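You operate a simulated robot arm through the tools that you are given. There is no shell and no other tool. Be economical: measure what you need, move in short steps, check, and stop when the job is done.

You are at the controls of a simulated two-armed robot. One attempt, no reset.

## Task
Take the ladle on the top of the bench and put it away on the small bench. Then put the stone pestle on the top of the bench away on the top of the herb bench. Then fetch the blue cloth and set it on the tiled bench. Then take the small scoop and put it on the shelf under the herb bench. Keep to this order.

It is judged by the outcome, as a careful person would: the job done as asked, and still so three seconds after it is handed in. It fails if anything else is knocked over, pushed out of place, dropped, spilled or broken. Flat cloth is picked up by pressing the open fingertips on it (5 to 10 N) and closing them slowly along it; thin cloth reads only 2 to 8 mm in the jaws.

## Robot
Two 7-joint arms with fingered hands on one trunk, on a base that drives. Base frame: it is fixed to the floor where the robot stands at the start and does not move with it; the origin is under the middle of the robot, x ahead of it, y to its left, z up; the surface under the hand at the start is at about z = 84. Units: cm, degrees, N and s.
The left shoulder is at the start at [2.9, 21.5, 112.2], the right one opposite. With the tool pointing down near the work surface each hand reaches from about 10 to 68 cm from the robot's upright axis, wherever it stands, measured 20 degrees to its own side. Places, roughly: blue cloth (7x12x3 cm) [80, -40, 90]; ladle (22x7x5 cm) [50, -20, 90]; shelf under the herb bench [-70, -220, 20]; small bench [-110, 220, 80]; small scoop (8x4x9 cm) [-70, -220, 90]; stone pestle (5x5x11 cm) [30, -30, 90]; tiled bench [-240, -180, 60]; top of the herb bench [-70, -220, 80]. Payload 3.6 kg a hand.
Tool frame (each hand has its own): the origin (TCP) lies between the finger pads and is the grasp point; the fingertips stand 2.2 cm ahead of it; z points along the fingers, y is the line along which they close. Largest opening 13.2 cm; the body of the gripper starts 6 cm behind the TCP. The gripper is a hand of 4 fingers: y runs from the thumb to the fingers, the wrist lies at [0, 0, -20.3] in the tool frame, and closing takes about 1.5 s.
Orientation is that of the tool frame in the base frame, as a unit quaternion [x, y, z, w]. With the fingers straight down and closing along the base's y, the tool's x points along the base's -x, its y along +y and its z along -z.

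## Interface
- The arms move only by the tool apply_moves. It takes "left_series", "right_series" or both (then of equal length, played together; a hand with none holds still); each is a list of rows, each an object of numbers (a shift or turn left out is 0, a gripper value left out holds the last): "x", "y", "z": the shift along the base's x, y, z in cm; "rx", "ry", "rz": the turn, a rotation vector about the base's x, y, z in degrees. In form: [{"x": .., "y": .., "z": .., "rx": .., "ry": .., "rz": ..}, ...]. A call has 1 to 20 rows; each row is the pose to reach, as a shift and turn from the pose commanded when the call began. "left_gripper" and "right_gripper" are, for a hand that has rows, the closure, from 0 (fully open) to 1 (shut), set as the call begins (left out, the last holds). A row lasts 0.2 s, in which the tool goes at most 5 cm and 8.6 degrees; a call with a longer step from one row to the next is refused whole, and so is a gripper value outside its range. A pose out of reach is approached as far as the arm can. The call stops where the force on the tool passes 40 N (or 10 N more than at its start, if that is more) or the arm is blocked; 0.2 s more then pass. The fingers move at their own pace (about 10.8 cm/s each) and stop on an object; they squeeze with about 27 N. The grip force told is the motor's: it shows also when the fingers shut on nothing. Time passes only in rows, and 0.2 s behind the last, so rows that repeat a pose let the fingers close. It gives the time, the measured TCP pose, the force on the tool (base axes), the opening and the grip force at its end, in the units of the frame above (readings bear some noise), with the torque about the TCP (base axes, N m) and any sound that the robot's microphone picked up.
- Cameras (640 x 400 px; columns grow to the right, rows downward): "scene" is now at [17.33, -2.75, 106.1]; the picture's right is [-0.33, -0.94, 0.00], its down [-0.11, 0.04, -0.99] and it looks along [0.94, -0.33, -0.12] (base axes); focal length 214 px, centre (320, 200). "left" rides on the left gripper at [-5.3, -5.3, -8.4] in its tool frame; the picture's right is [0.71, -0.71, 0.00], its down [0.53, 0.53, -0.67] and it looks along [0.47, 0.47, 0.74] (tool axes); focal length 247 px, centre (320, 200). "right" rides on the right gripper at [5.3, -5.3, -8.4] in its tool frame; the picture's right is [0.71, 0.71, 0.00], its down [-0.53, 0.53, -0.67] and it looks along [-0.47, 0.47, 0.74] (tool axes); focal length 247 px, centre (320, 200). There is no depth. A picture from a camera that has moved, and an enlarged one, comes with that camera's place and axes in the base frame and with its lens. The place of the scene camera against the robot may be out by one fixed shift of up to 1.2 cm in any direction.
- snapshot(camera): a new picture of that camera. No time passes.
- move_column(by): slides the trunk up (or, below 0, down) by that many cm; the arms and the scene camera ride with it, the base frame stays. It gives what a move gives, with no picture.
- steer(legs): drives the robot by 1 to 6 legs, each [ahead, turn to the left] in cm and degrees, along the robot's own axes; the way and the turn of a leg run together, so that a leg with both is an arc; at most 150 cm and 180 degrees a leg. The arms and the cameras ride along, it lands a little off, and it stops where it bumps. It gives what a move gives.
- hand_shape(shape, hand): the hand has 4 fingers and takes this shape, open, in about a second: jaw (thumb against the fingers, like two jaws); tri (thumb and two fingers); tip (a fingertip pinch); poke (one finger out to press); point (the index stretched); flat (the hand flat); cup (the hand cupped); fist (a fist). The gripper value then closes the fingers along that shape, each until it touches; the sizes above hold for jaw. It gives what a move gives, with no picture.
- turn_head(pan, tilt): turns the head with the scene camera to pan (to the left, within 60 degrees either way) and tilt (down, from -29 to 69), counted from straight ahead of the robot. It gives what a move gives.
- close_up(camera, box): a new picture of the part [left, top, right, bottom] of that camera's present view, enlarged. No time passes.
- sign_off(): hands the job in; it is judged then, once.

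Work in short steps. Places have to be worked out from the pictures, the camera data and where the tool is seen: move nearer, look again, correct. Check each grasp and each placing, and mend what went wrong. You have 165 turns and 138 pictures in all, those below and enlarged ones among them. Open the grippers and draw the arms clear of the work before you hand the job in, unless the task says otherwise.

The tools are called after "Call:" by a JSON object that holds its "name" and its "arguments". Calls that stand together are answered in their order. apply_moves: Moves the arms, as the interface text tells. Its arguments: {"type":"object","properties":{"left_series":{"type":"array","items":{"type":"object","properties":{"x":{"type":"number"},"y":{"type":"number"},"z":{"type":"number"},"rx":{"type":"number"},"ry":{"type":"number"},"rz":{"type":"number"}}}},"left_gripper":{"type":"number"},"right_series":{"type":"array","items":{"type":"object","properties":{"x":{"type":"number"},"y":{"type":"number"},"z":{"type":"number"},"rx":{"type":"number"},"ry":{"type":"number"},"rz":{"type":"number"}}}},"right_gripper":{"type":"number"}},"required":[]} The other tools are called the same way: move_column (by) slides the trunk up or down; hand_shape (shape, hand) gives the hand a shape; steer (legs) drives the base; turn_head (pan, tilt) turns the head that bears the scene camera; snapshot (camera) takes a picture; close_up (camera, box) takes an enlarged picture of a part of a camera's view; sign_off () hands the job in.

At the start:

```text
time: 0.0
left_tool_pos: [41.86, -0.2, 112.92]
left_ee_rot: [0.0, 1.0, 0.0, 0.0]
left_force: [-0.2, 0.0, -0.4]
left_ft_torque: [0.03, -0.03, 0.02]
left_grip_width: 13.18
left_grip_force: 0.1
left_shape: jaw
right_tool_pos: [33.48, -34.79, 112.4]
right_ee_rot: [0.001, 1.0, 0.0, -0.001]
right_force: [0.0, -0.7, -0.4]
right_ft_torque: [-0.03, 0.04, 0.0]
right_grip_width: 13.17
right_grip_force: 0.1
right_shape: jaw
trunk travel left (down, up): [-40.0, 27.6]
robot x, y, heading: [-0.05, 0.24, 0.1]
head pan, tilt: [-19.4, 6.7]
```

scene: 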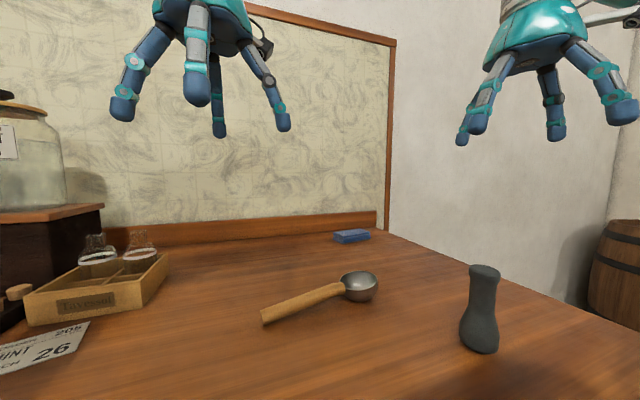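
right: 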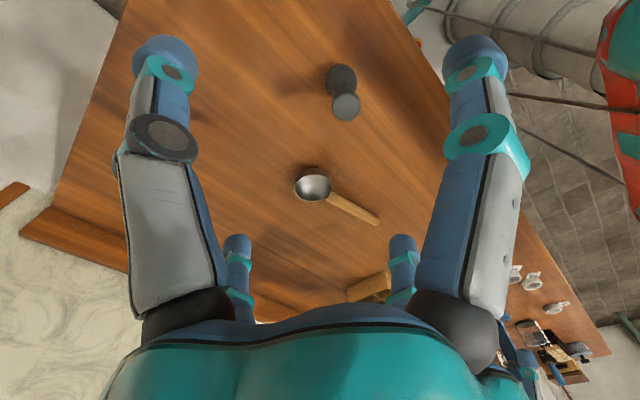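
left: 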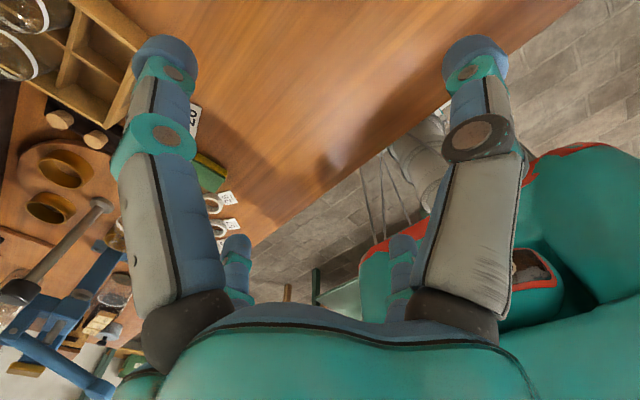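

The ladle's handle runs from about (47,-4) to (48,-17), nearly along y, with the bowl at about (48.5,-21.6). I'll move the left hand away, bring the right hand over the handle and turn it so that it closes across the handle.

Call:
{"name": "apply_moves", "arguments": {"right_series": [{"x": 1.5, "y": 2, "rz": -8}, {"x": 3, "y": 4, "rz": -16}, {"x": 4.5, "y": 6, "rz": -24}, {"x": 6, "y": 8, "rz": -32}, {"x": 7.5, "y": 10, "rz": -40}, {"x": 9, "y": 12, "rz": -48}, {"x": 10.5, "y": 14, "rz": -56}, {"x": 12, "y": 16, "rz": -64}, {"x": 13.5, "y": 18, "rz": -72}, {"x": 14.5, "y": 20, "rz": -79}, {"x": 14.5, "y": 21, "rz": -84}, {"x": 14.5, "y": 21, "rz": -84}], "left_series": [{"x": -2, "y": 3, "z": 1}, {"x": -4, "y": 6, "z": 2}, {"x": -6, "y": 9, "z": 3}, {"x": -8, "y": 12, "z": 4}, {"x": -10, "y": 15, "z": 5}, {"x": -12, "y": 18, "z": 5}, {"x": -12, "y": 21, "z": 5}, {"x": -12, "y": 24, "z": 5}, {"x": -12, "y": 25, "z": 5}, {"x": -12, "y": 25, "z": 5}, {"x": -12, "y": 25, "z": 5}, {"x": -12, "y": 25, "z": 5}]}}

Call:
{"name": "snapshot", "arguments": {"camera": "right"}}

Call:
{"name": "snapshot", "arguments": {"camera": "scene"}}

```text
time: 2.6
left_tool_pos: [30.0, 24.79, 117.82]
left_ee_rot: [0.0, 1.0, -0.001, 0.0]
left_force: [0.1, 0.0, 0.2]
left_ft_torque: [0.03, 0.0, 0.01]
left_grip_width: 13.19
left_grip_force: 0.1
left_shape: jaw
right_tool_pos: [47.98, -13.85, 112.54]
right_ee_rot: [0.67, 0.742, 0.0, 0.001]
right_force: [0.1, 0.0, 1.3]
right_ft_torque: [-0.01, -0.01, -0.01]
right_grip_width: 13.18
right_grip_force: 0.0
right_shape: jaw
trunk travel left (down, up): [-40.0, 27.6]
robot x, y, heading: [0.2, -0.06, -0.0]
head pan, tilt: [-19.4, 6.7]
```

```text
134 pictures are left
camera right: at [42.33, -9.09, 120.82], right [0.63, 0.78, 0.0], down [0.58, -0.47, 0.67], along [0.52, -0.42, -0.74], focal length 247 px, centre (320, 200)
```

right: 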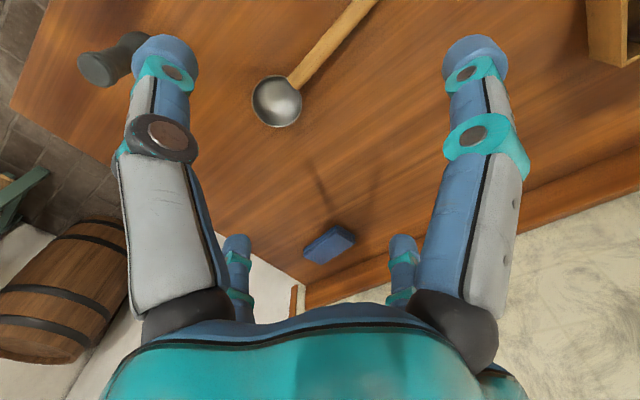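

```text
133 pictures are left
camera scene: at [17.34, -2.75, 106.1], right [-0.33, -0.94, 0.0], down [-0.11, 0.04, -0.99], along [0.94, -0.33, -0.12], focal length 214 px, centre (320, 200)
```

scene: 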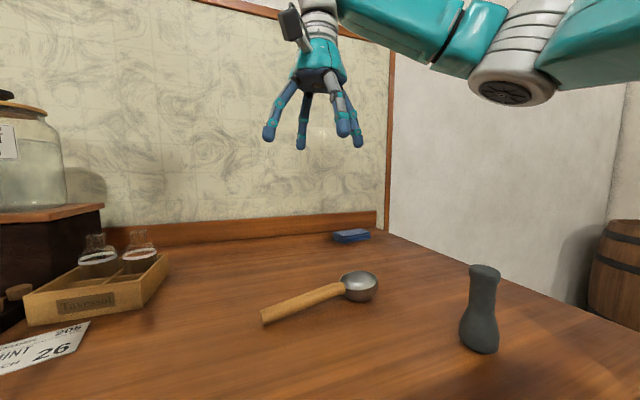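

Handle confirmed at x≈47.8 for y≈-14.5. I'm going down to just above it.

Call:
{"name": "apply_moves", "arguments": {"right_series": [{"x": -0.2, "y": -0.5, "z": -4}, {"x": -0.2, "y": -0.8, "z": -8}, {"x": -0.2, "y": -0.8, "z": -12}, {"x": -0.2, "y": -0.8, "z": -16}, {"x": -0.2, "y": -0.8, "z": -19}, {"x": -0.2, "y": -0.8, "z": -21.5}, {"x": -0.2, "y": -0.8, "z": -23.5}, {"x": -0.2, "y": -0.8, "z": -24.8}]}}

Call:
{"name": "snapshot", "arguments": {"camera": "right"}}

Call:
{"name": "snapshot", "arguments": {"camera": "scene"}}

```text
time: 4.4
left_tool_pos: [29.76, 24.62, 117.85]
left_ee_rot: [0.0, 1.0, 0.0, 0.0]
left_force: [0.6, -0.7, -0.9]
left_ft_torque: [-0.02, 0.01, 0.0]
left_grip_width: 13.19
left_grip_force: 0.1
left_shape: jaw
right_tool_pos: [47.93, -14.66, 88.03]
right_ee_rot: [0.67, 0.743, 0.004, 0.001]
right_force: [-0.6, -8.8, 24.0]
right_ft_torque: [1.76, 0.16, -0.02]
right_grip_width: 13.17
right_grip_force: 0.1
right_shape: jaw
trunk travel left (down, up): [-40.0, 27.6]
robot x, y, heading: [0.08, -0.1, -0.1]
head pan, tilt: [-19.4, 6.7]
```

```text
132 pictures are left
camera right: at [41.93, -9.92, 96.31], right [0.63, 0.78, 0.01], down [0.57, -0.47, 0.67], along [0.53, -0.42, -0.74], focal length 247 px, centre (320, 200)
```

right: 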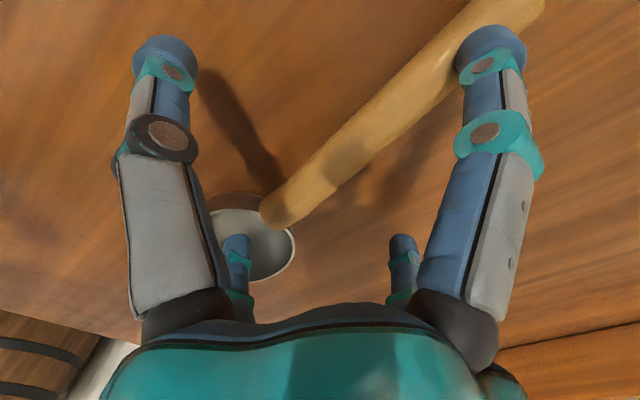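

```text
131 pictures are left
camera scene: at [17.1, -2.82, 106.19], right [-0.33, -0.94, 0.0], down [-0.11, 0.04, -0.99], along [0.94, -0.33, -0.12], focal length 214 px, centre (320, 200)
```

scene: 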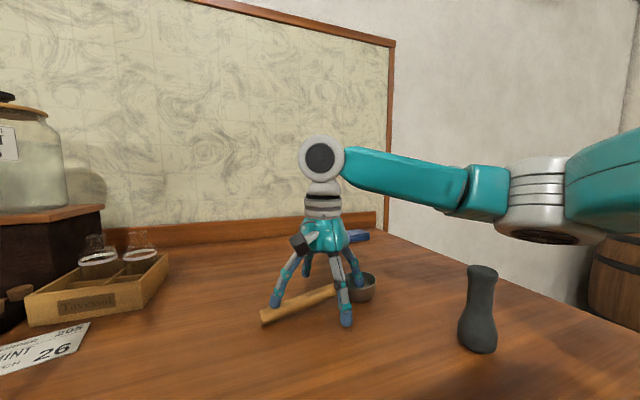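

A finger is pressing on the handle: the jaw shape has four fingers in a cross, and the one at tool +x lands on the handle. I'll lift and look at the "tip" shape.

Call:
{"name": "apply_moves", "arguments": {"right_series": [{"z": 4}, {"z": 8}, {"z": 10}]}}

Call:
{"name": "hand_shape", "arguments": {"hand": "right", "shape": "tip"}}

Call:
{"name": "snapshot", "arguments": {"camera": "right"}}

Call:
{"name": "snapshot", "arguments": {"camera": "scene"}}

```text
time: 5.2
left_tool_pos: [29.83, 24.82, 117.79]
left_ee_rot: [0.0, 1.0, 0.0, 0.0]
left_force: [-0.4, 0.3, 0.6]
left_ft_torque: [0.01, -0.03, 0.0]
left_grip_width: 13.18
left_grip_force: 0.1
left_shape: jaw
right_tool_pos: [47.99, -14.72, 97.68]
right_ee_rot: [0.669, 0.743, 0.0, -0.001]
right_force: [0.2, 0.5, 0.4]
right_ft_torque: [-0.03, 0.02, -0.02]
right_grip_width: 13.18
right_grip_force: 0.1
right_shape: jaw
trunk travel left (down, up): [-40.0, 27.6]
robot x, y, heading: [0.15, 0.11, 0.1]
head pan, tilt: [-19.4, 6.7]
```

```text
time: 6.1
left_tool_pos: [29.95, 24.88, 117.82]
left_ee_rot: [-0.001, 1.0, 0.0, 0.001]
left_force: [-0.1, 0.6, 0.8]
left_ft_torque: [-0.04, 0.0, -0.03]
left_grip_width: 13.17
left_grip_force: 0.1
left_shape: jaw
right_tool_pos: [47.88, -14.63, 97.66]
right_ee_rot: [0.669, 0.743, 0.0, 0.0]
right_force: [-0.4, 0.2, 0.0]
right_ft_torque: [-0.01, 0.02, 0.02]
right_grip_width: 13.18
right_grip_force: 0.0
right_shape: tip
trunk travel left (down, up): [-40.0, 27.6]
robot x, y, heading: [-0.22, -0.19, -0.2]
head pan, tilt: [-19.4, 6.7]
```

```text
130 pictures are left
camera right: at [42.13, -9.88, 106.02], right [0.63, 0.78, 0.0], down [0.58, -0.47, 0.67], along [0.52, -0.42, -0.74], focal length 247 px, centre (320, 200)
```

right: 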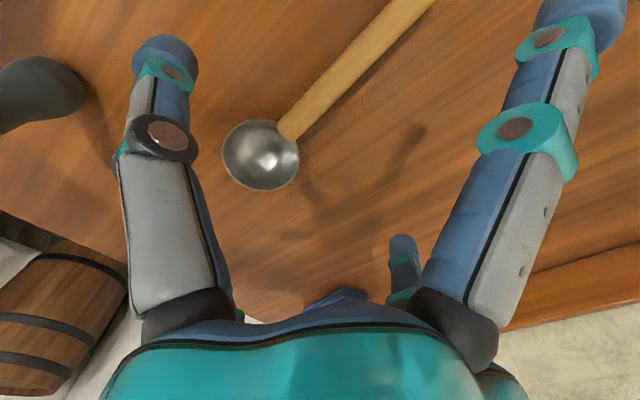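

```text
129 pictures are left
camera scene: at [17.33, -2.74, 106.1], right [-0.33, -0.94, 0.0], down [-0.11, 0.04, -0.99], along [0.94, -0.33, -0.12], focal length 214 px, centre (320, 200)
```

scene: 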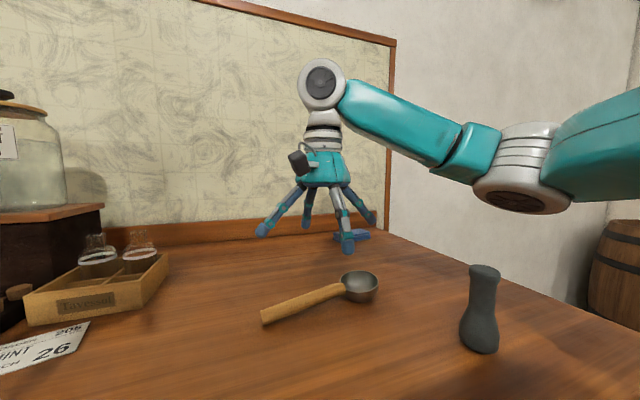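

In "tip" the side fingers splay up to about 0.5 cm above TCP level, so they should clear the handle. I'll centre at y≈-12.5 (one side finger over the bowl hollow, the other past the handle end) and go down to z≈87.

Call:
{"name": "apply_moves", "arguments": {"right_series": [{"x": -0.2, "y": 2.2, "z": -3}, {"x": -0.2, "y": 2.2, "z": -6}, {"x": -0.2, "y": 2.2, "z": -8}, {"x": -0.2, "y": 2.2, "z": -9.5}, {"x": -0.2, "y": 2.2, "z": -10.6}]}}

Call:
{"name": "snapshot", "arguments": {"camera": "right"}}

Call:
{"name": "close_up", "arguments": {"camera": "scene", "box": [220, 180, 420, 340]}}

```text
time: 7.3
left_tool_pos: [29.99, 24.82, 117.78]
left_ee_rot: [0.001, 1.0, 0.001, 0.0]
left_force: [-0.6, 0.2, 0.4]
left_ft_torque: [-0.01, -0.03, 0.0]
left_grip_width: 13.19
left_grip_force: 0.1
left_shape: jaw
right_tool_pos: [47.84, -12.27, 87.05]
right_ee_rot: [0.668, 0.744, 0.0, 0.001]
right_force: [0.6, 0.8, 0.3]
right_ft_torque: [0.01, -0.05, 0.04]
right_grip_width: 13.2
right_grip_force: 0.2
right_shape: tip
trunk travel left (down, up): [-40.0, 27.6]
robot x, y, heading: [-0.16, 0.05, -0.0]
head pan, tilt: [-19.4, 6.7]
```

```text
128 pictures are left
camera right: at [42.02, -7.55, 95.32], right [0.63, 0.78, 0.0], down [0.58, -0.47, 0.67], along [0.52, -0.42, -0.74], focal length 247 px, centre (320, 200)
```

right: 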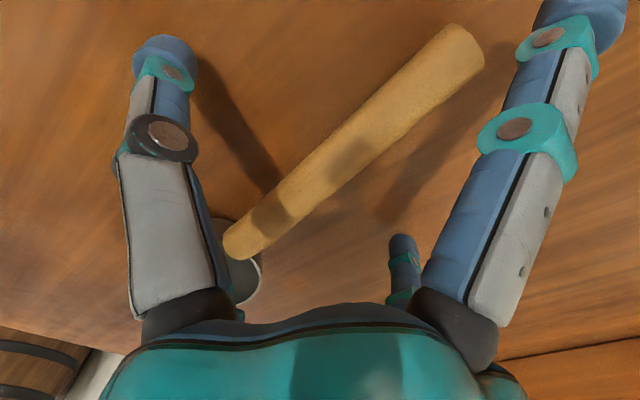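

```text
2.50 times, centred on (320, 260) of scene
camera zoom: at [17.34, -2.74, 106.1], right [-0.33, -0.94, 0.0], down [-0.11, 0.04, -0.99], along [0.94, -0.33, -0.12], focal length 536 px, centre (320, 50)
```

zoom: 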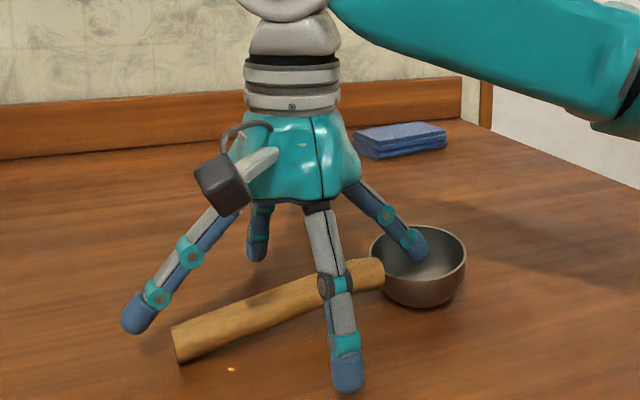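

Clear on all sides, with the handle between thumb and opposing finger. Now closing.

Call:
{"name": "apply_moves", "arguments": {"right_series": [{}, {}, {}, {}, {}, {}, {}, {}, {}, {}], "right_gripper": 1}}

Call:
{"name": "snapshot", "arguments": {"camera": "right"}}

Call:
{"name": "close_up", "arguments": {"camera": "scene", "box": [220, 180, 420, 340]}}

```text
time: 9.5
left_tool_pos: [29.92, 24.89, 117.72]
left_ee_rot: [0.0, 1.0, 0.0, 0.0]
left_force: [0.3, 0.7, -0.1]
left_ft_torque: [-0.02, -0.01, 0.0]
left_grip_width: 13.21
left_grip_force: 0.1
left_shape: jaw
right_tool_pos: [47.82, -12.28, 87.0]
right_ee_rot: [0.669, 0.743, 0.0, 0.0]
right_force: [1.0, 0.3, 0.2]
right_ft_torque: [-0.04, 0.01, -0.01]
right_grip_width: 1.04
right_grip_force: 27.0
right_shape: tip
trunk travel left (down, up): [-40.0, 27.6]
robot x, y, heading: [-0.09, -0.01, 0.2]
head pan, tilt: [-19.4, 6.7]
```

```text
126 pictures are left
camera right: at [42.03, -7.56, 95.34], right [0.63, 0.78, 0.0], down [0.58, -0.47, 0.67], along [0.52, -0.42, -0.74], focal length 247 px, centre (320, 200)
```

right: 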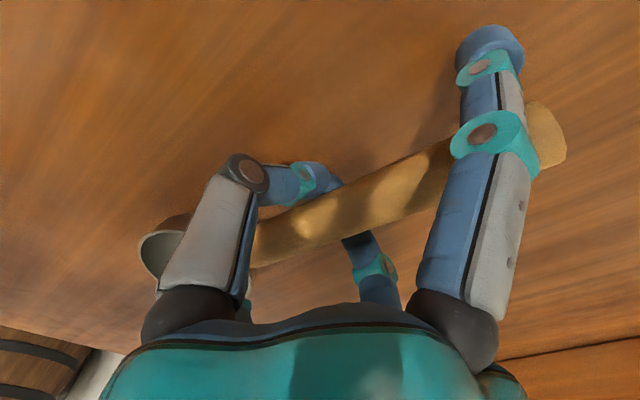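

```text
2.50 times, centred on (320, 260) of scene
camera zoom: at [17.34, -2.74, 106.1], right [-0.33, -0.94, 0.0], down [-0.11, 0.04, -0.99], along [0.94, -0.33, -0.12], focal length 536 px, centre (320, 50)
```

zoom: 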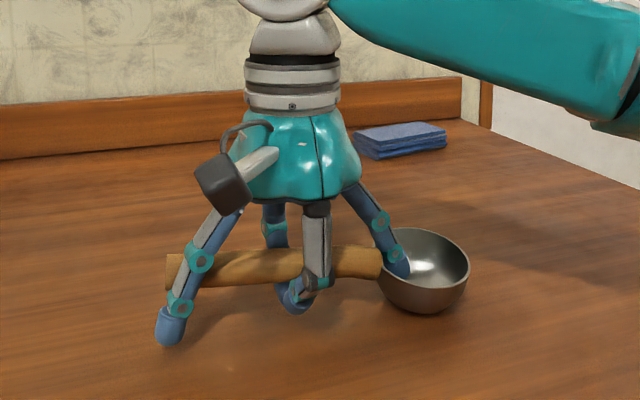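

The fingertips curled under the handle and hold it cradled. I'll lift gently and check.

Call:
{"name": "apply_moves", "arguments": {"right_series": [{"z": 1}, {"z": 2.5}, {"z": 4.5}, {"z": 7}, {"z": 10}, {"z": 13}, {"z": 15}, {"z": 15}, {"z": 15}]}}

Call:
{"name": "snapshot", "arguments": {"camera": "right"}}

Call:
{"name": "snapshot", "arguments": {"camera": "scene"}}

```text
time: 11.5
left_tool_pos: [29.98, 24.8, 117.81]
left_ee_rot: [0.0, 1.0, 0.0, 0.0]
left_force: [-0.8, 0.4, -0.9]
left_ft_torque: [0.01, 0.03, -0.01]
left_grip_width: 13.19
left_grip_force: 0.1
left_shape: jaw
right_tool_pos: [47.5, -12.35, 101.73]
right_ee_rot: [0.669, 0.743, 0.0, 0.0]
right_force: [0.0, -0.4, 0.3]
right_ft_torque: [0.0, -0.02, 0.0]
right_grip_width: 1.05
right_grip_force: 26.8
right_shape: tip
trunk travel left (down, up): [-40.0, 27.6]
robot x, y, heading: [0.11, 0.02, -0.1]
head pan, tilt: [-19.4, 6.7]
```

```text
124 pictures are left
camera right: at [41.72, -7.64, 110.08], right [0.63, 0.78, 0.0], down [0.58, -0.47, 0.67], along [0.52, -0.42, -0.74], focal length 247 px, centre (320, 200)
```

right: 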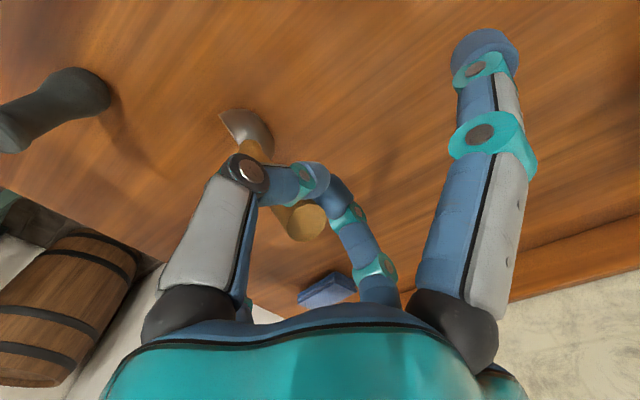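

```text
123 pictures are left
camera scene: at [17.33, -2.74, 106.1], right [-0.33, -0.94, 0.0], down [-0.11, 0.04, -0.99], along [0.94, -0.33, -0.12], focal length 214 px, centre (320, 200)
```

scene: 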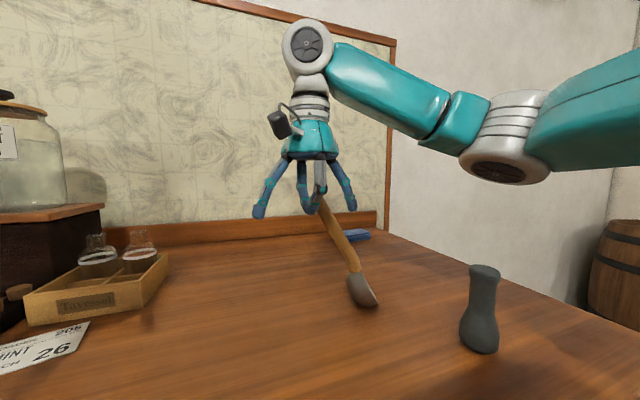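

The ladle pivoted and hangs bowl-down from the grip. I'll lift it higher and look closely to see whether it's secure.

Call:
{"name": "apply_moves", "arguments": {"right_series": [{"z": 2}, {"z": 4}, {"z": 6}, {"z": 8}, {"z": 8}, {"z": 8}]}}

Call:
{"name": "close_up", "arguments": {"camera": "scene", "box": [220, 60, 440, 300]}}

Call:
{"name": "close_up", "arguments": {"camera": "right", "box": [140, 60, 460, 320]}}

```text
time: 12.9
left_tool_pos: [29.98, 24.79, 117.82]
left_ee_rot: [0.001, 1.0, 0.0, 0.0]
left_force: [0.4, -0.3, 0.2]
left_ft_torque: [0.03, 0.01, 0.03]
left_grip_width: 13.21
left_grip_force: 0.0
left_shape: jaw
right_tool_pos: [47.66, -12.38, 109.98]
right_ee_rot: [0.669, 0.743, 0.0, 0.0]
right_force: [-0.3, -0.1, -0.3]
right_ft_torque: [0.0, -0.02, -0.03]
right_grip_width: 1.06
right_grip_force: 27.1
right_shape: tip
trunk travel left (down, up): [-40.0, 27.6]
robot x, y, heading: [0.2, 0.2, -0.2]
head pan, tilt: [-19.4, 6.7]
```

```text
1.67 times, centred on (330, 180) of scene
camera zoom: at [17.32, -2.74, 106.1], right [-0.33, -0.94, 0.0], down [-0.11, 0.04, -0.99], along [0.94, -0.33, -0.12], focal length 358 px, centre (303, 233)
```

zoom: 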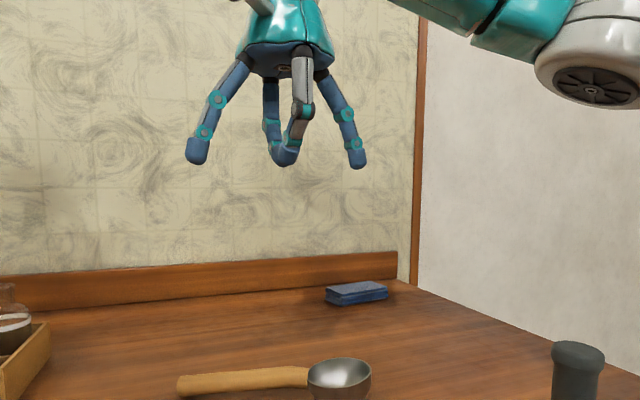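

```text
1.54 times, centred on (300, 190) of right
camera zoom: at [41.83, -7.58, 118.35], right [0.63, 0.78, 0.0], down [0.58, -0.47, 0.67], along [0.52, -0.42, -0.74], focal length 380 px, centre (351, 215)
```

zoom: 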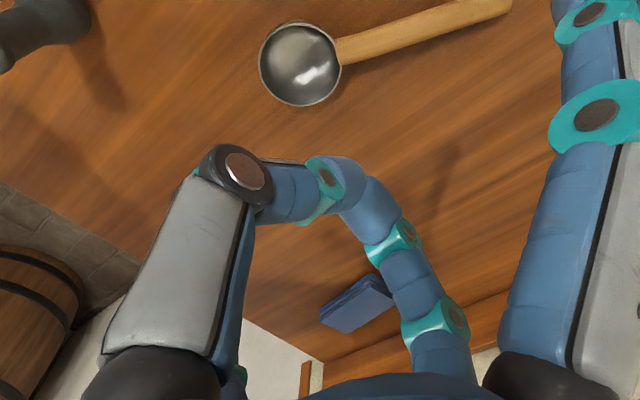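

The ladle slipped out and lies upright on the bench again, unharmed. The tip grip is too weak, so I'll look at how "jaw" closes in free air.

Call:
{"name": "hand_shape", "arguments": {"hand": "right", "shape": "jaw"}}

Call:
{"name": "apply_moves", "arguments": {"right_series": [{}, {}, {}, {}, {}, {}, {}, {}], "right_gripper": 0.7}}

Call:
{"name": "snapshot", "arguments": {"camera": "right"}}

Call:
{"name": "snapshot", "arguments": {"camera": "scene"}}

```text
time: 13.8
left_tool_pos: [29.93, 24.79, 117.84]
left_ee_rot: [0.0, 1.0, 0.0, 0.0]
left_force: [-0.5, 0.1, 0.3]
left_ft_torque: [0.02, 0.02, 0.01]
left_grip_width: 13.19
left_grip_force: 0.0
left_shape: jaw
right_tool_pos: [47.63, -12.3, 110.02]
right_ee_rot: [0.669, 0.743, 0.0, 0.0]
right_force: [-0.4, -0.7, -0.6]
right_ft_torque: [0.03, -0.03, 0.04]
right_grip_width: 13.23
right_grip_force: 0.1
right_shape: jaw
trunk travel left (down, up): [-40.0, 27.6]
robot x, y, heading: [-0.16, -0.04, 0.1]
head pan, tilt: [-19.4, 6.7]
```

```text
time: 15.6
left_tool_pos: [29.94, 24.74, 117.78]
left_ee_rot: [0.0, 1.0, 0.0, 0.0]
left_force: [-0.5, -0.5, 0.7]
left_ft_torque: [-0.01, 0.01, 0.0]
left_grip_width: 13.19
left_grip_force: 0.0
left_shape: jaw
right_tool_pos: [47.62, -12.29, 109.95]
right_ee_rot: [0.669, 0.743, 0.001, 0.0]
right_force: [-0.2, -0.9, 0.0]
right_ft_torque: [0.02, 0.0, 0.01]
right_grip_width: 4.0
right_grip_force: 0.1
right_shape: jaw
trunk travel left (down, up): [-40.0, 27.6]
robot x, y, heading: [0.22, -0.02, -0.0]
head pan, tilt: [-19.4, 6.7]
```

```text
120 pictures are left
camera right: at [41.84, -7.57, 118.33], right [0.63, 0.78, 0.0], down [0.58, -0.47, 0.67], along [0.52, -0.42, -0.74], focal length 247 px, centre (320, 200)
```

right: 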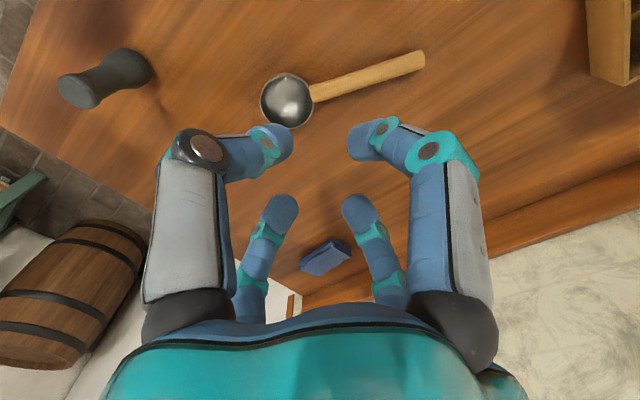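

```text
119 pictures are left
camera scene: at [17.33, -2.74, 106.1], right [-0.33, -0.94, 0.0], down [-0.11, 0.04, -0.99], along [0.94, -0.33, -0.12], focal length 214 px, centre (320, 200)
```

scene: 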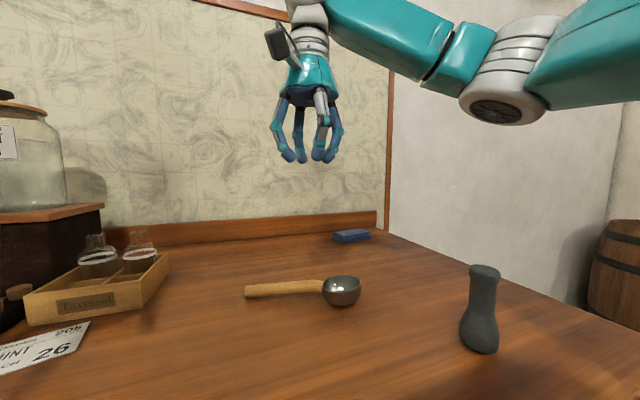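

In jaw all four fingers close radially and curl. A better grasp is to cage the round bowl, now at about (47.9,-17.6), from above with the handle passing between two fingers. I'll open, turn +12° and hover over it.

Call:
{"name": "apply_moves", "arguments": {"right_series": [{"x": 0.2, "y": -2.5, "z": -1, "rz": 6}, {"x": 0.2, "y": -5.3, "z": -4, "rz": 12}, {"x": 0.2, "y": -5.3, "z": -8, "rz": 12}, {"x": 0.2, "y": -5.3, "z": -12, "rz": 12}, {"x": 0.2, "y": -5.3, "z": -12, "rz": 12}, {"x": 0.2, "y": -5.3, "z": -12, "rz": 12}], "right_gripper": 0}}

Call:
{"name": "snapshot", "arguments": {"camera": "right"}}

Call:
{"name": "snapshot", "arguments": {"camera": "scene"}}

```text
time: 17.0
left_tool_pos: [30.01, 24.77, 117.8]
left_ee_rot: [0.0, 1.0, 0.0, 0.0]
left_force: [-0.5, -0.2, 0.8]
left_ft_torque: [0.01, 0.01, -0.01]
left_grip_width: 13.19
left_grip_force: 0.0
left_shape: jaw
right_tool_pos: [47.84, -17.76, 98.09]
right_ee_rot: [0.588, 0.809, 0.0, 0.0]
right_force: [-0.4, -1.0, 0.0]
right_ft_torque: [-0.06, -0.02, 0.0]
right_grip_width: 13.19
right_grip_force: 0.1
right_shape: jaw
trunk travel left (down, up): [-40.0, 27.6]
robot x, y, heading: [0.38, -0.18, 0.2]
head pan, tilt: [-19.4, 6.7]
```

```text
118 pictures are left
camera right: at [41.19, -14.34, 106.4], right [0.45, 0.89, 0.0], down [0.66, -0.34, 0.67], along [0.6, -0.3, -0.74], focal length 247 px, centre (320, 200)
```

right: 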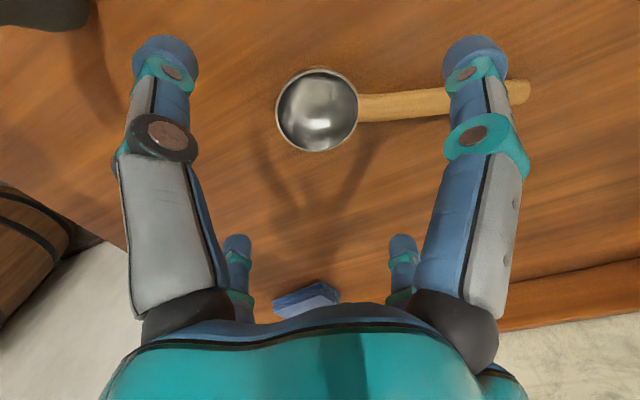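

```text
117 pictures are left
camera scene: at [17.34, -2.74, 106.1], right [-0.33, -0.94, 0.0], down [-0.11, 0.04, -0.99], along [0.94, -0.33, -0.12], focal length 214 px, centre (320, 200)
```

scene: 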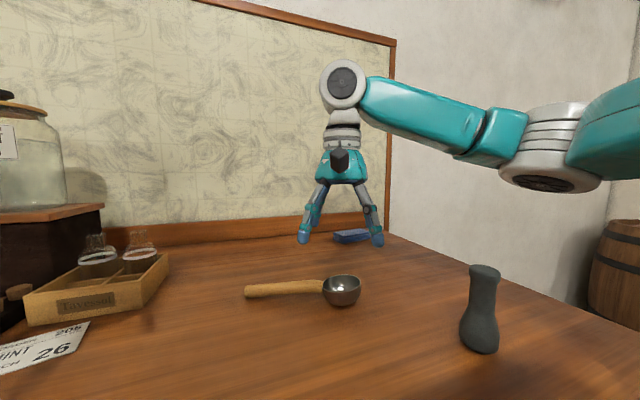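

The bowl centre is under the TCP and the handle bisects the gap between two fingers. Descending.

Call:
{"name": "apply_moves", "arguments": {"right_series": [{"z": -3}, {"z": -6}, {"z": -8.5}, {"z": -10}, {"z": -11.1}]}}

Call:
{"name": "snapshot", "arguments": {"camera": "right"}}

```text
time: 18.2
left_tool_pos: [29.89, 24.83, 117.8]
left_ee_rot: [0.001, 1.0, 0.0, 0.0]
left_force: [-0.1, -0.3, -0.4]
left_ft_torque: [-0.02, 0.01, 0.0]
left_grip_width: 13.2
left_grip_force: 0.0
left_shape: jaw
right_tool_pos: [47.85, -17.57, 87.06]
right_ee_rot: [0.588, 0.809, 0.0, 0.0]
right_force: [0.1, -0.6, -0.4]
right_ft_torque: [-0.01, -0.03, 0.02]
right_grip_width: 13.21
right_grip_force: 0.1
right_shape: jaw
trunk travel left (down, up): [-40.0, 27.6]
robot x, y, heading: [-0.3, 0.2, 0.0]
head pan, tilt: [-19.4, 6.7]
```

```text
116 pictures are left
camera right: at [41.26, -14.14, 95.26], right [0.45, 0.89, 0.0], down [0.66, -0.34, 0.67], along [0.6, -0.3, -0.74], focal length 247 px, centre (320, 200)
```

right: 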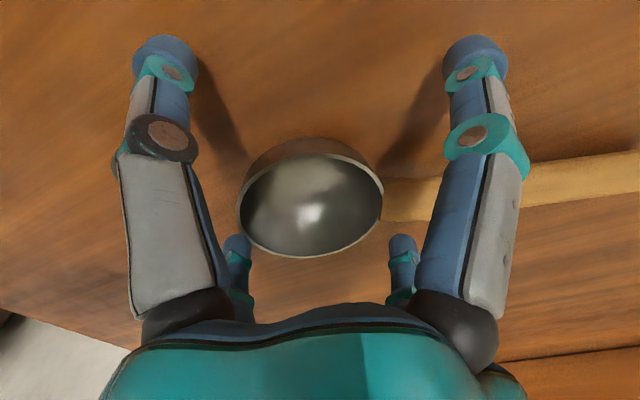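

Centred with no contact. I'll close on the bowl.

Call:
{"name": "apply_moves", "arguments": {"right_series": [{}, {}, {}, {}, {}, {}, {}, {}, {}, {}], "right_gripper": 1}}

Call:
{"name": "snapshot", "arguments": {"camera": "right"}}

Call:
{"name": "close_up", "arguments": {"camera": "scene", "box": [220, 180, 420, 340]}}

```text
time: 20.4
left_tool_pos: [29.82, 24.81, 117.97]
left_ee_rot: [0.0, 1.0, 0.001, 0.0]
left_force: [0.0, 0.2, -0.2]
left_ft_torque: [0.0, -0.02, -0.01]
left_grip_width: 13.18
left_grip_force: 0.0
left_shape: jaw
right_tool_pos: [47.87, -17.58, 86.85]
right_ee_rot: [0.588, 0.809, 0.001, 0.0]
right_force: [0.5, 0.2, -1.6]
right_ft_torque: [-0.02, 0.01, 0.02]
right_grip_width: 4.98
right_grip_force: 27.0
right_shape: jaw
trunk travel left (down, up): [-40.0, 27.6]
robot x, y, heading: [-0.13, 0.41, -0.0]
head pan, tilt: [-19.4, 6.7]
```

```text
115 pictures are left
camera right: at [41.25, -14.13, 95.28], right [0.45, 0.89, 0.0], down [0.66, -0.34, 0.67], along [0.6, -0.3, -0.74], focal length 247 px, centre (320, 200)
```

right: 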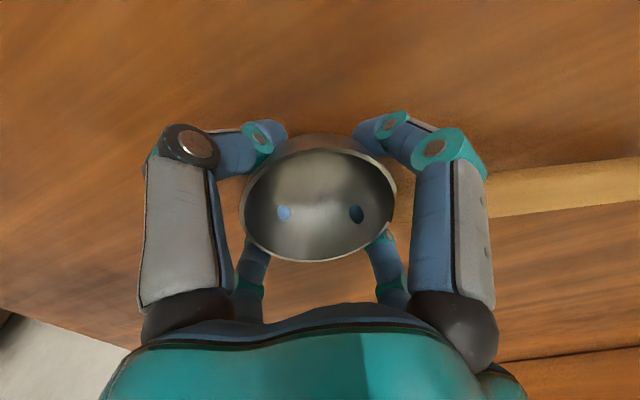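

```text
2.50 times, centred on (320, 260) of scene
camera zoom: at [17.34, -2.74, 106.1], right [-0.33, -0.94, 0.0], down [-0.11, 0.04, -0.99], along [0.94, -0.33, -0.12], focal length 536 px, centre (320, 50)
```

zoom: 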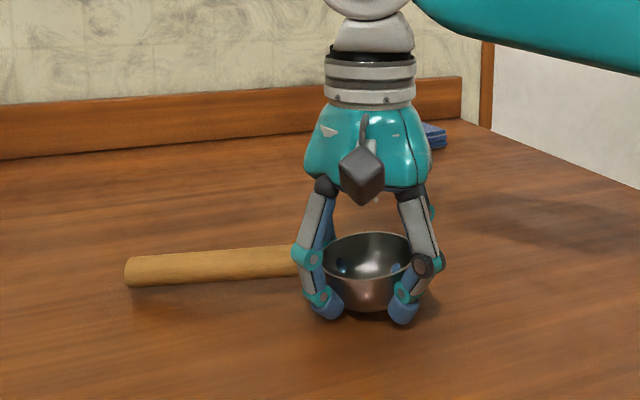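

Four fingers cup the bowl firmly. Lifting slowly, then checking after a wait.

Call:
{"name": "apply_moves", "arguments": {"right_series": [{"z": 1}, {"z": 2}, {"z": 4}, {"z": 6}, {"z": 8}, {"z": 10}, {"z": 12}, {"z": 14}, {"z": 16}, {"z": 16}, {"z": 16}, {"z": 16}, {"z": 16}]}}

Call:
{"name": "snapshot", "arguments": {"camera": "scene"}}

Call:
{"name": "snapshot", "arguments": {"camera": "right"}}

```text
time: 23.2
left_tool_pos: [29.92, 24.86, 117.78]
left_ee_rot: [0.0, 1.0, 0.0, 0.0]
left_force: [0.7, 0.3, 0.0]
left_ft_torque: [0.02, 0.02, 0.0]
left_grip_width: 13.18
left_grip_force: 0.1
left_shape: jaw
right_tool_pos: [47.74, -17.93, 103.09]
right_ee_rot: [0.587, 0.809, 0.0, 0.001]
right_force: [-0.6, 0.2, -1.0]
right_ft_torque: [-0.02, 0.0, 0.01]
right_grip_width: 4.94
right_grip_force: 27.2
right_shape: jaw
trunk travel left (down, up): [-40.0, 27.6]
robot x, y, heading: [0.13, 0.29, 0.2]
head pan, tilt: [-19.4, 6.7]
```

```text
113 pictures are left
camera scene: at [17.34, -2.74, 106.1], right [-0.33, -0.94, 0.0], down [-0.11, 0.04, -0.99], along [0.94, -0.33, -0.12], focal length 214 px, centre (320, 200)
```

scene: 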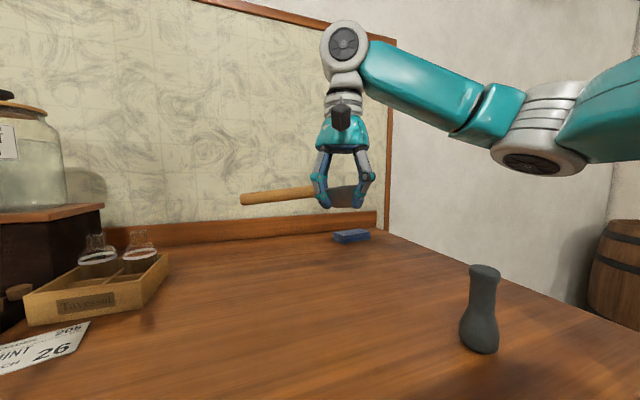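

```text
112 pictures are left
camera right: at [41.15, -14.44, 111.32], right [0.45, 0.89, 0.0], down [0.66, -0.34, 0.67], along [0.6, -0.3, -0.74], focal length 247 px, centre (320, 200)
```

right: 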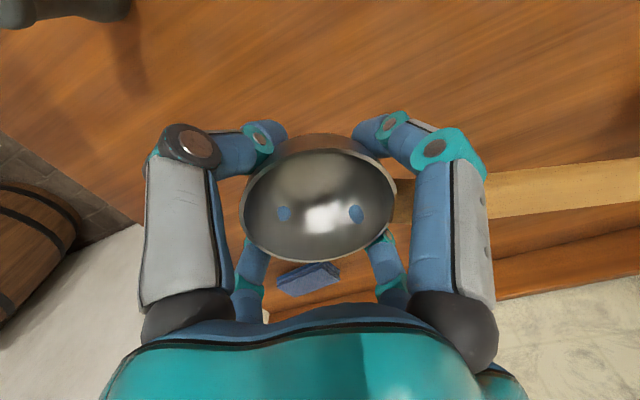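

The ladle is held level and firmly. I'll retract the right hand and raise it, then look around before driving.

Call:
{"name": "apply_moves", "arguments": {"right_series": [{"x": -2, "y": -2, "z": 2}, {"x": -5, "y": -4, "z": 5}, {"x": -8, "y": -6, "z": 8}, {"x": -11, "y": -8, "z": 11}, {"x": -14, "y": -9, "z": 13}, {"x": -17, "y": -9, "z": 14}, {"x": -17, "y": -9, "z": 14}]}}

Call:
{"name": "turn_head", "arguments": {"pan": 60, "tilt": 15}}

Call:
{"name": "snapshot", "arguments": {"camera": "scene"}}

Call:
{"name": "turn_head", "arguments": {"pan": -60, "tilt": 15}}

Call:
{"name": "snapshot", "arguments": {"camera": "scene"}}

```text
time: 24.8
left_tool_pos: [29.9, 24.58, 117.85]
left_ee_rot: [0.0, 1.0, -0.001, 0.0]
left_force: [0.3, -0.2, -0.4]
left_ft_torque: [-0.01, 0.01, 0.02]
left_grip_width: 13.17
left_grip_force: 0.1
left_shape: jaw
right_tool_pos: [30.74, -26.76, 116.78]
right_ee_rot: [0.588, 0.809, -0.001, 0.0]
right_force: [-0.2, -0.2, -1.4]
right_ft_torque: [-0.03, 0.04, 0.02]
right_grip_width: 4.89
right_grip_force: 27.1
right_shape: jaw
trunk travel left (down, up): [-40.0, 27.6]
robot x, y, heading: [0.12, 0.2, 0.1]
head pan, tilt: [-19.4, 6.7]
```

```text
time: 26.3
left_tool_pos: [29.83, 24.92, 117.8]
left_ee_rot: [-0.001, 1.0, 0.0, 0.0]
left_force: [-0.2, -0.3, -0.6]
left_ft_torque: [-0.01, 0.0, 0.02]
left_grip_width: 13.17
left_grip_force: 0.1
left_shape: jaw
right_tool_pos: [30.89, -26.8, 116.77]
right_ee_rot: [0.588, 0.809, 0.0, 0.0]
right_force: [-0.1, 0.6, -0.6]
right_ft_torque: [-0.05, -0.02, -0.05]
right_grip_width: 4.87
right_grip_force: 26.3
right_shape: jaw
trunk travel left (down, up): [-40.0, 27.6]
robot x, y, heading: [-0.17, -0.3, -0.0]
head pan, tilt: [60.0, 15.0]
```

```text
111 pictures are left
camera scene: at [13.29, 8.4, 104.76], right [0.87, -0.5, 0.0], down [-0.13, -0.22, -0.97], along [0.48, 0.84, -0.26], focal length 214 px, centre (320, 200)
```

scene: 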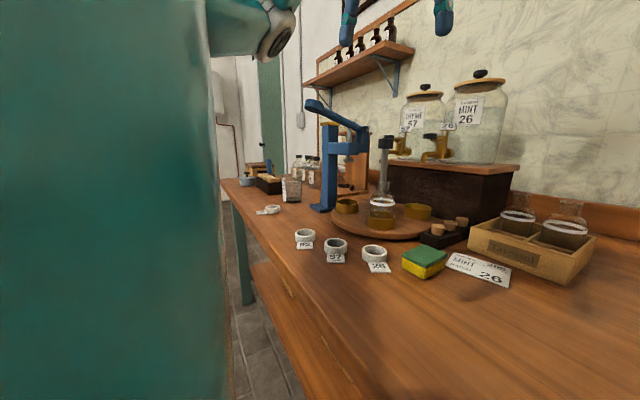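

```text
time: 28.3
left_tool_pos: [30.02, 24.8, 117.76]
left_ee_rot: [0.0, 1.0, 0.0, -0.001]
left_force: [0.1, -0.2, 0.1]
left_ft_torque: [0.0, -0.03, 0.0]
left_grip_width: 13.18
left_grip_force: 0.0
left_shape: jaw
right_tool_pos: [30.88, -26.75, 116.78]
right_ee_rot: [0.588, 0.809, 0.0, 0.0]
right_force: [-0.6, 0.6, -0.4]
right_ft_torque: [-0.04, 0.0, 0.01]
right_grip_width: 4.89
right_grip_force: 26.9
right_shape: jaw
trunk travel left (down, up): [-40.0, 27.6]
robot x, y, heading: [-0.46, -0.16, -0.1]
head pan, tilt: [-60.0, 15.0]
```

```text
110 pictures are left
camera scene: at [13.29, -7.77, 104.76], right [-0.87, -0.5, 0.0], down [-0.13, 0.22, -0.97], along [0.48, -0.84, -0.26], focal length 214 px, centre (320, 200)
```

scene: 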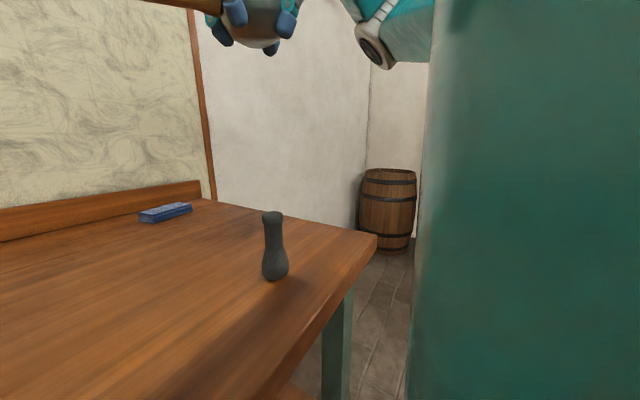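

The main bench's front edge is near x≈20 and extends to the left. I'll back off 25 cm, turn left 100° and look toward the small bench.

Call:
{"name": "steer", "arguments": {"legs": [[-25, 0], [0, 100]]}}

Call:
{"name": "turn_head", "arguments": {"pan": 10, "tilt": 18}}

Call:
{"name": "snapshot", "arguments": {"camera": "scene"}}

```text
time: 32.5
left_tool_pos: [-25.41, 38.7, 117.89]
left_ee_rot: [-0.433, 0.901, -0.001, 0.001]
left_force: [0.1, -0.5, 1.4]
left_ft_torque: [-0.03, -0.06, 0.05]
left_grip_width: 13.18
left_grip_force: 0.1
left_shape: jaw
right_tool_pos: [15.35, 7.1, 116.76]
right_ee_rot: [0.181, 0.984, 0.0, 0.001]
right_force: [-0.7, 1.0, -0.5]
right_ft_torque: [-0.06, -0.01, -0.02]
right_grip_width: 4.82
right_grip_force: 26.6
right_shape: jaw
trunk travel left (down, up): [-40.0, 27.6]
robot x, y, heading: [-22.69, -2.39, 52.6]
head pan, tilt: [-60.0, 15.0]
stopped in leg 2: the robot was blocked; the commanded pose is now the measured one
```

```text
time: 33.9
left_tool_pos: [-25.41, 38.51, 117.98]
left_ee_rot: [-0.432, 0.902, -0.001, 0.0]
left_force: [0.0, -0.5, 0.0]
left_ft_torque: [0.0, 0.03, -0.02]
left_grip_width: 13.2
left_grip_force: 0.1
left_shape: jaw
right_tool_pos: [15.55, 6.97, 116.8]
right_ee_rot: [0.183, 0.983, 0.0, 0.001]
right_force: [0.6, 0.1, -1.3]
right_ft_torque: [-0.03, -0.03, 0.01]
right_grip_width: 4.83
right_grip_force: 26.8
right_shape: jaw
trunk travel left (down, up): [-40.0, 27.6]
robot x, y, heading: [-22.49, -2.59, 52.6]
head pan, tilt: [10.0, 18.0]
```

```text
109 pictures are left
camera scene: at [-12.38, 12.29, 104.27], right [0.89, -0.46, 0.0], down [-0.14, -0.27, -0.95], along [0.44, 0.84, -0.31], focal length 214 px, centre (320, 200)
```

scene: 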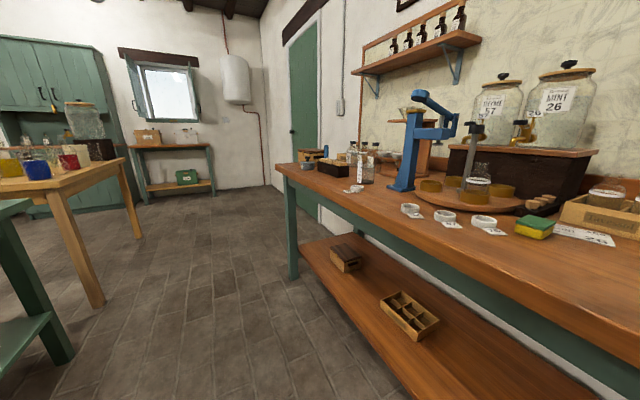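

Turn blocked at 53°. I'll look to the sides for what the robot touches.

Call:
{"name": "turn_head", "arguments": {"pan": -60, "tilt": 50}}

Call:
{"name": "snapshot", "arguments": {"camera": "scene"}}

Call:
{"name": "turn_head", "arguments": {"pan": 60, "tilt": 35}}

Call:
{"name": "snapshot", "arguments": {"camera": "scene"}}

Call:
{"name": "snapshot", "arguments": {"camera": "left"}}

Call:
{"name": "snapshot", "arguments": {"camera": "right"}}

```text
time: 35.3
left_tool_pos: [-25.3, 38.67, 117.97]
left_ee_rot: [-0.432, 0.902, 0.001, -0.001]
left_force: [0.1, -0.9, -0.5]
left_ft_torque: [0.01, -0.03, 0.0]
left_grip_width: 13.19
left_grip_force: 0.0
left_shape: jaw
right_tool_pos: [15.52, 7.02, 116.89]
right_ee_rot: [0.182, 0.983, 0.0, 0.001]
right_force: [-0.5, 0.0, -1.0]
right_ft_torque: [-0.02, -0.02, 0.0]
right_grip_width: 4.83
right_grip_force: 27.2
right_shape: jaw
trunk travel left (down, up): [-40.0, 27.6]
robot x, y, heading: [-22.36, -2.32, 52.7]
head pan, tilt: [-60.0, 50.0]
```

```text
108 pictures are left
camera scene: at [-9.05, 3.01, 99.39], right [-0.13, -0.99, 0.0], down [-0.76, 0.1, -0.64], along [0.64, -0.08, -0.77], focal length 214 px, centre (320, 200)
```

scene: 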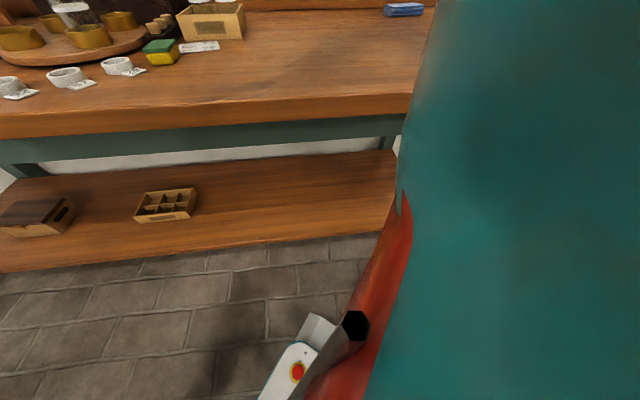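

```text
time: 37.3
left_tool_pos: [-25.25, 38.55, 117.95]
left_ee_rot: [-0.432, 0.902, 0.0, 0.001]
left_force: [-0.4, 0.7, 0.0]
left_ft_torque: [-0.01, 0.04, 0.0]
left_grip_width: 13.14
left_grip_force: 0.0
left_shape: jaw
right_tool_pos: [15.48, 7.06, 116.91]
right_ee_rot: [0.181, 0.983, 0.0, 0.001]
right_force: [-0.4, -1.0, -0.7]
right_ft_torque: [-0.02, -0.05, -0.01]
right_grip_width: 4.81
right_grip_force: 27.3
right_shape: jaw
trunk travel left (down, up): [-40.0, 27.6]
robot x, y, heading: [-22.33, -2.33, 52.7]
head pan, tilt: [60.0, 35.0]
```

```text
107 pictures are left
camera scene: at [-20.06, 12.14, 101.56], right [0.92, 0.38, 0.0], down [0.22, -0.53, -0.82], along [-0.31, 0.76, -0.57], focal length 214 px, centre (320, 200)
```

scene: 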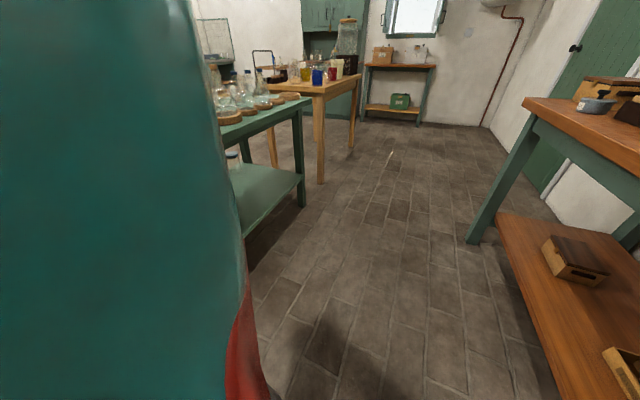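

```text
106 pictures are left
camera left: at [-17.73, 39.57, 126.29], right [0.11, -0.99, 0.0], down [-0.74, -0.08, 0.67], along [-0.66, -0.07, -0.74], focal length 247 px, centre (320, 200)
```

left: 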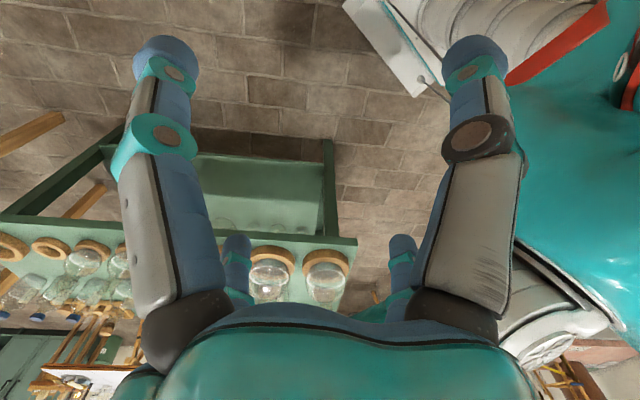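

```text
105 pictures are left
camera right: at [8.68, 3.93, 125.16], right [-0.41, 0.91, 0.0], down [0.68, 0.3, 0.67], along [0.61, 0.27, -0.74], focal length 247 px, centre (320, 200)
```

right: 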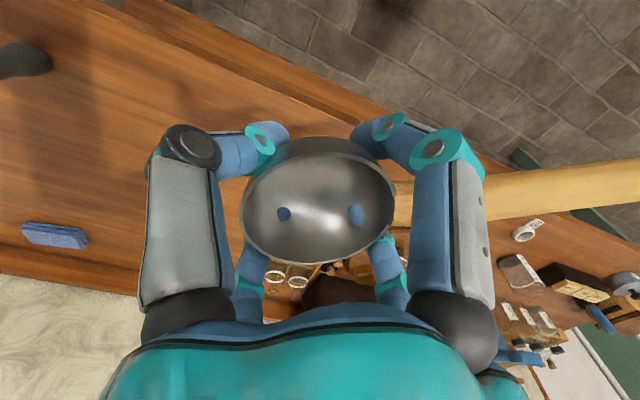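

Corridor: the main bench edge is at x≈24 and a green bench with flasks has its edge at x≈-73. Nothing was disturbed. Probably the robot's rear touched something, so I'll move ahead a bit along the present heading and then turn more in small pieces.

Call:
{"name": "steer", "arguments": {"legs": [[12, 0], [0, 15]]}}

```text
time: 39.5
left_tool_pos: [-28.4, 46.39, 117.82]
left_ee_rot: [-0.545, 0.838, 0.0, 0.0]
left_force: [-0.2, -0.4, 0.1]
left_ft_torque: [-0.01, 0.01, 0.03]
left_grip_width: 13.19
left_grip_force: 0.1
left_shape: jaw
right_tool_pos: [19.19, 26.18, 116.86]
right_ee_rot: [0.051, 0.999, -0.001, 0.001]
right_force: [0.2, -0.5, -0.9]
right_ft_torque: [-0.03, 0.03, -0.01]
right_grip_width: 4.78
right_grip_force: 26.7
right_shape: jaw
trunk travel left (down, up): [-40.0, 27.6]
robot x, y, heading: [-13.82, 7.34, 67.8]
head pan, tilt: [60.0, 35.0]
```

That worked, so the rear was the blocker. I'll keep turning and go up the corridor.

Call:
{"name": "steer", "arguments": {"legs": [[8, 0], [0, 30], [60, 0]]}}

Call:
{"name": "turn_head", "arguments": {"pan": 20, "tilt": 25}}

Call:
{"name": "snapshot", "arguments": {"camera": "scene"}}

```text
time: 45.0
left_tool_pos: [-51.04, 101.4, 117.9]
left_ee_rot: [0.744, -0.668, 0.001, 0.001]
left_force: [-0.8, -0.1, 0.3]
left_ft_torque: [0.0, 0.02, 0.03]
left_grip_width: 13.19
left_grip_force: 0.1
left_shape: jaw
right_tool_pos: [0.15, 107.78, 116.98]
right_ee_rot: [-0.209, 0.978, -0.001, 0.001]
right_force: [0.0, 0.6, -1.1]
right_ft_torque: [-0.01, -0.03, 0.0]
right_grip_width: 4.78
right_grip_force: 26.8
right_shape: jaw
trunk travel left (down, up): [-40.0, 27.6]
robot x, y, heading: [-19.18, 74.49, 97.6]
head pan, tilt: [60.0, 35.0]
```

```text
time: 46.1
left_tool_pos: [-51.21, 101.37, 117.93]
left_ee_rot: [0.744, -0.668, 0.0, 0.0]
left_force: [0.1, 0.0, -0.5]
left_ft_torque: [0.0, -0.01, 0.0]
left_grip_width: 13.17
left_grip_force: 0.1
left_shape: jaw
right_tool_pos: [0.1, 107.78, 116.98]
right_ee_rot: [-0.209, 0.978, 0.0, 0.001]
right_force: [0.7, 0.1, -0.9]
right_ft_torque: [-0.03, 0.01, 0.0]
right_grip_width: 4.79
right_grip_force: 27.0
right_shape: jaw
trunk travel left (down, up): [-40.0, 27.6]
robot x, y, heading: [-19.26, 74.62, 97.7]
head pan, tilt: [20.0, 25.0]
```

```text
104 pictures are left
camera scene: at [-23.49, 90.61, 103.13], right [0.88, 0.47, 0.0], down [0.2, -0.37, -0.91], along [-0.42, 0.8, -0.42], focal length 214 px, centre (320, 200)
```

scene: 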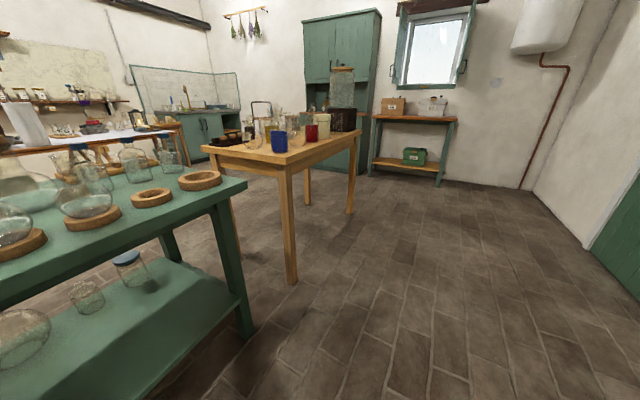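

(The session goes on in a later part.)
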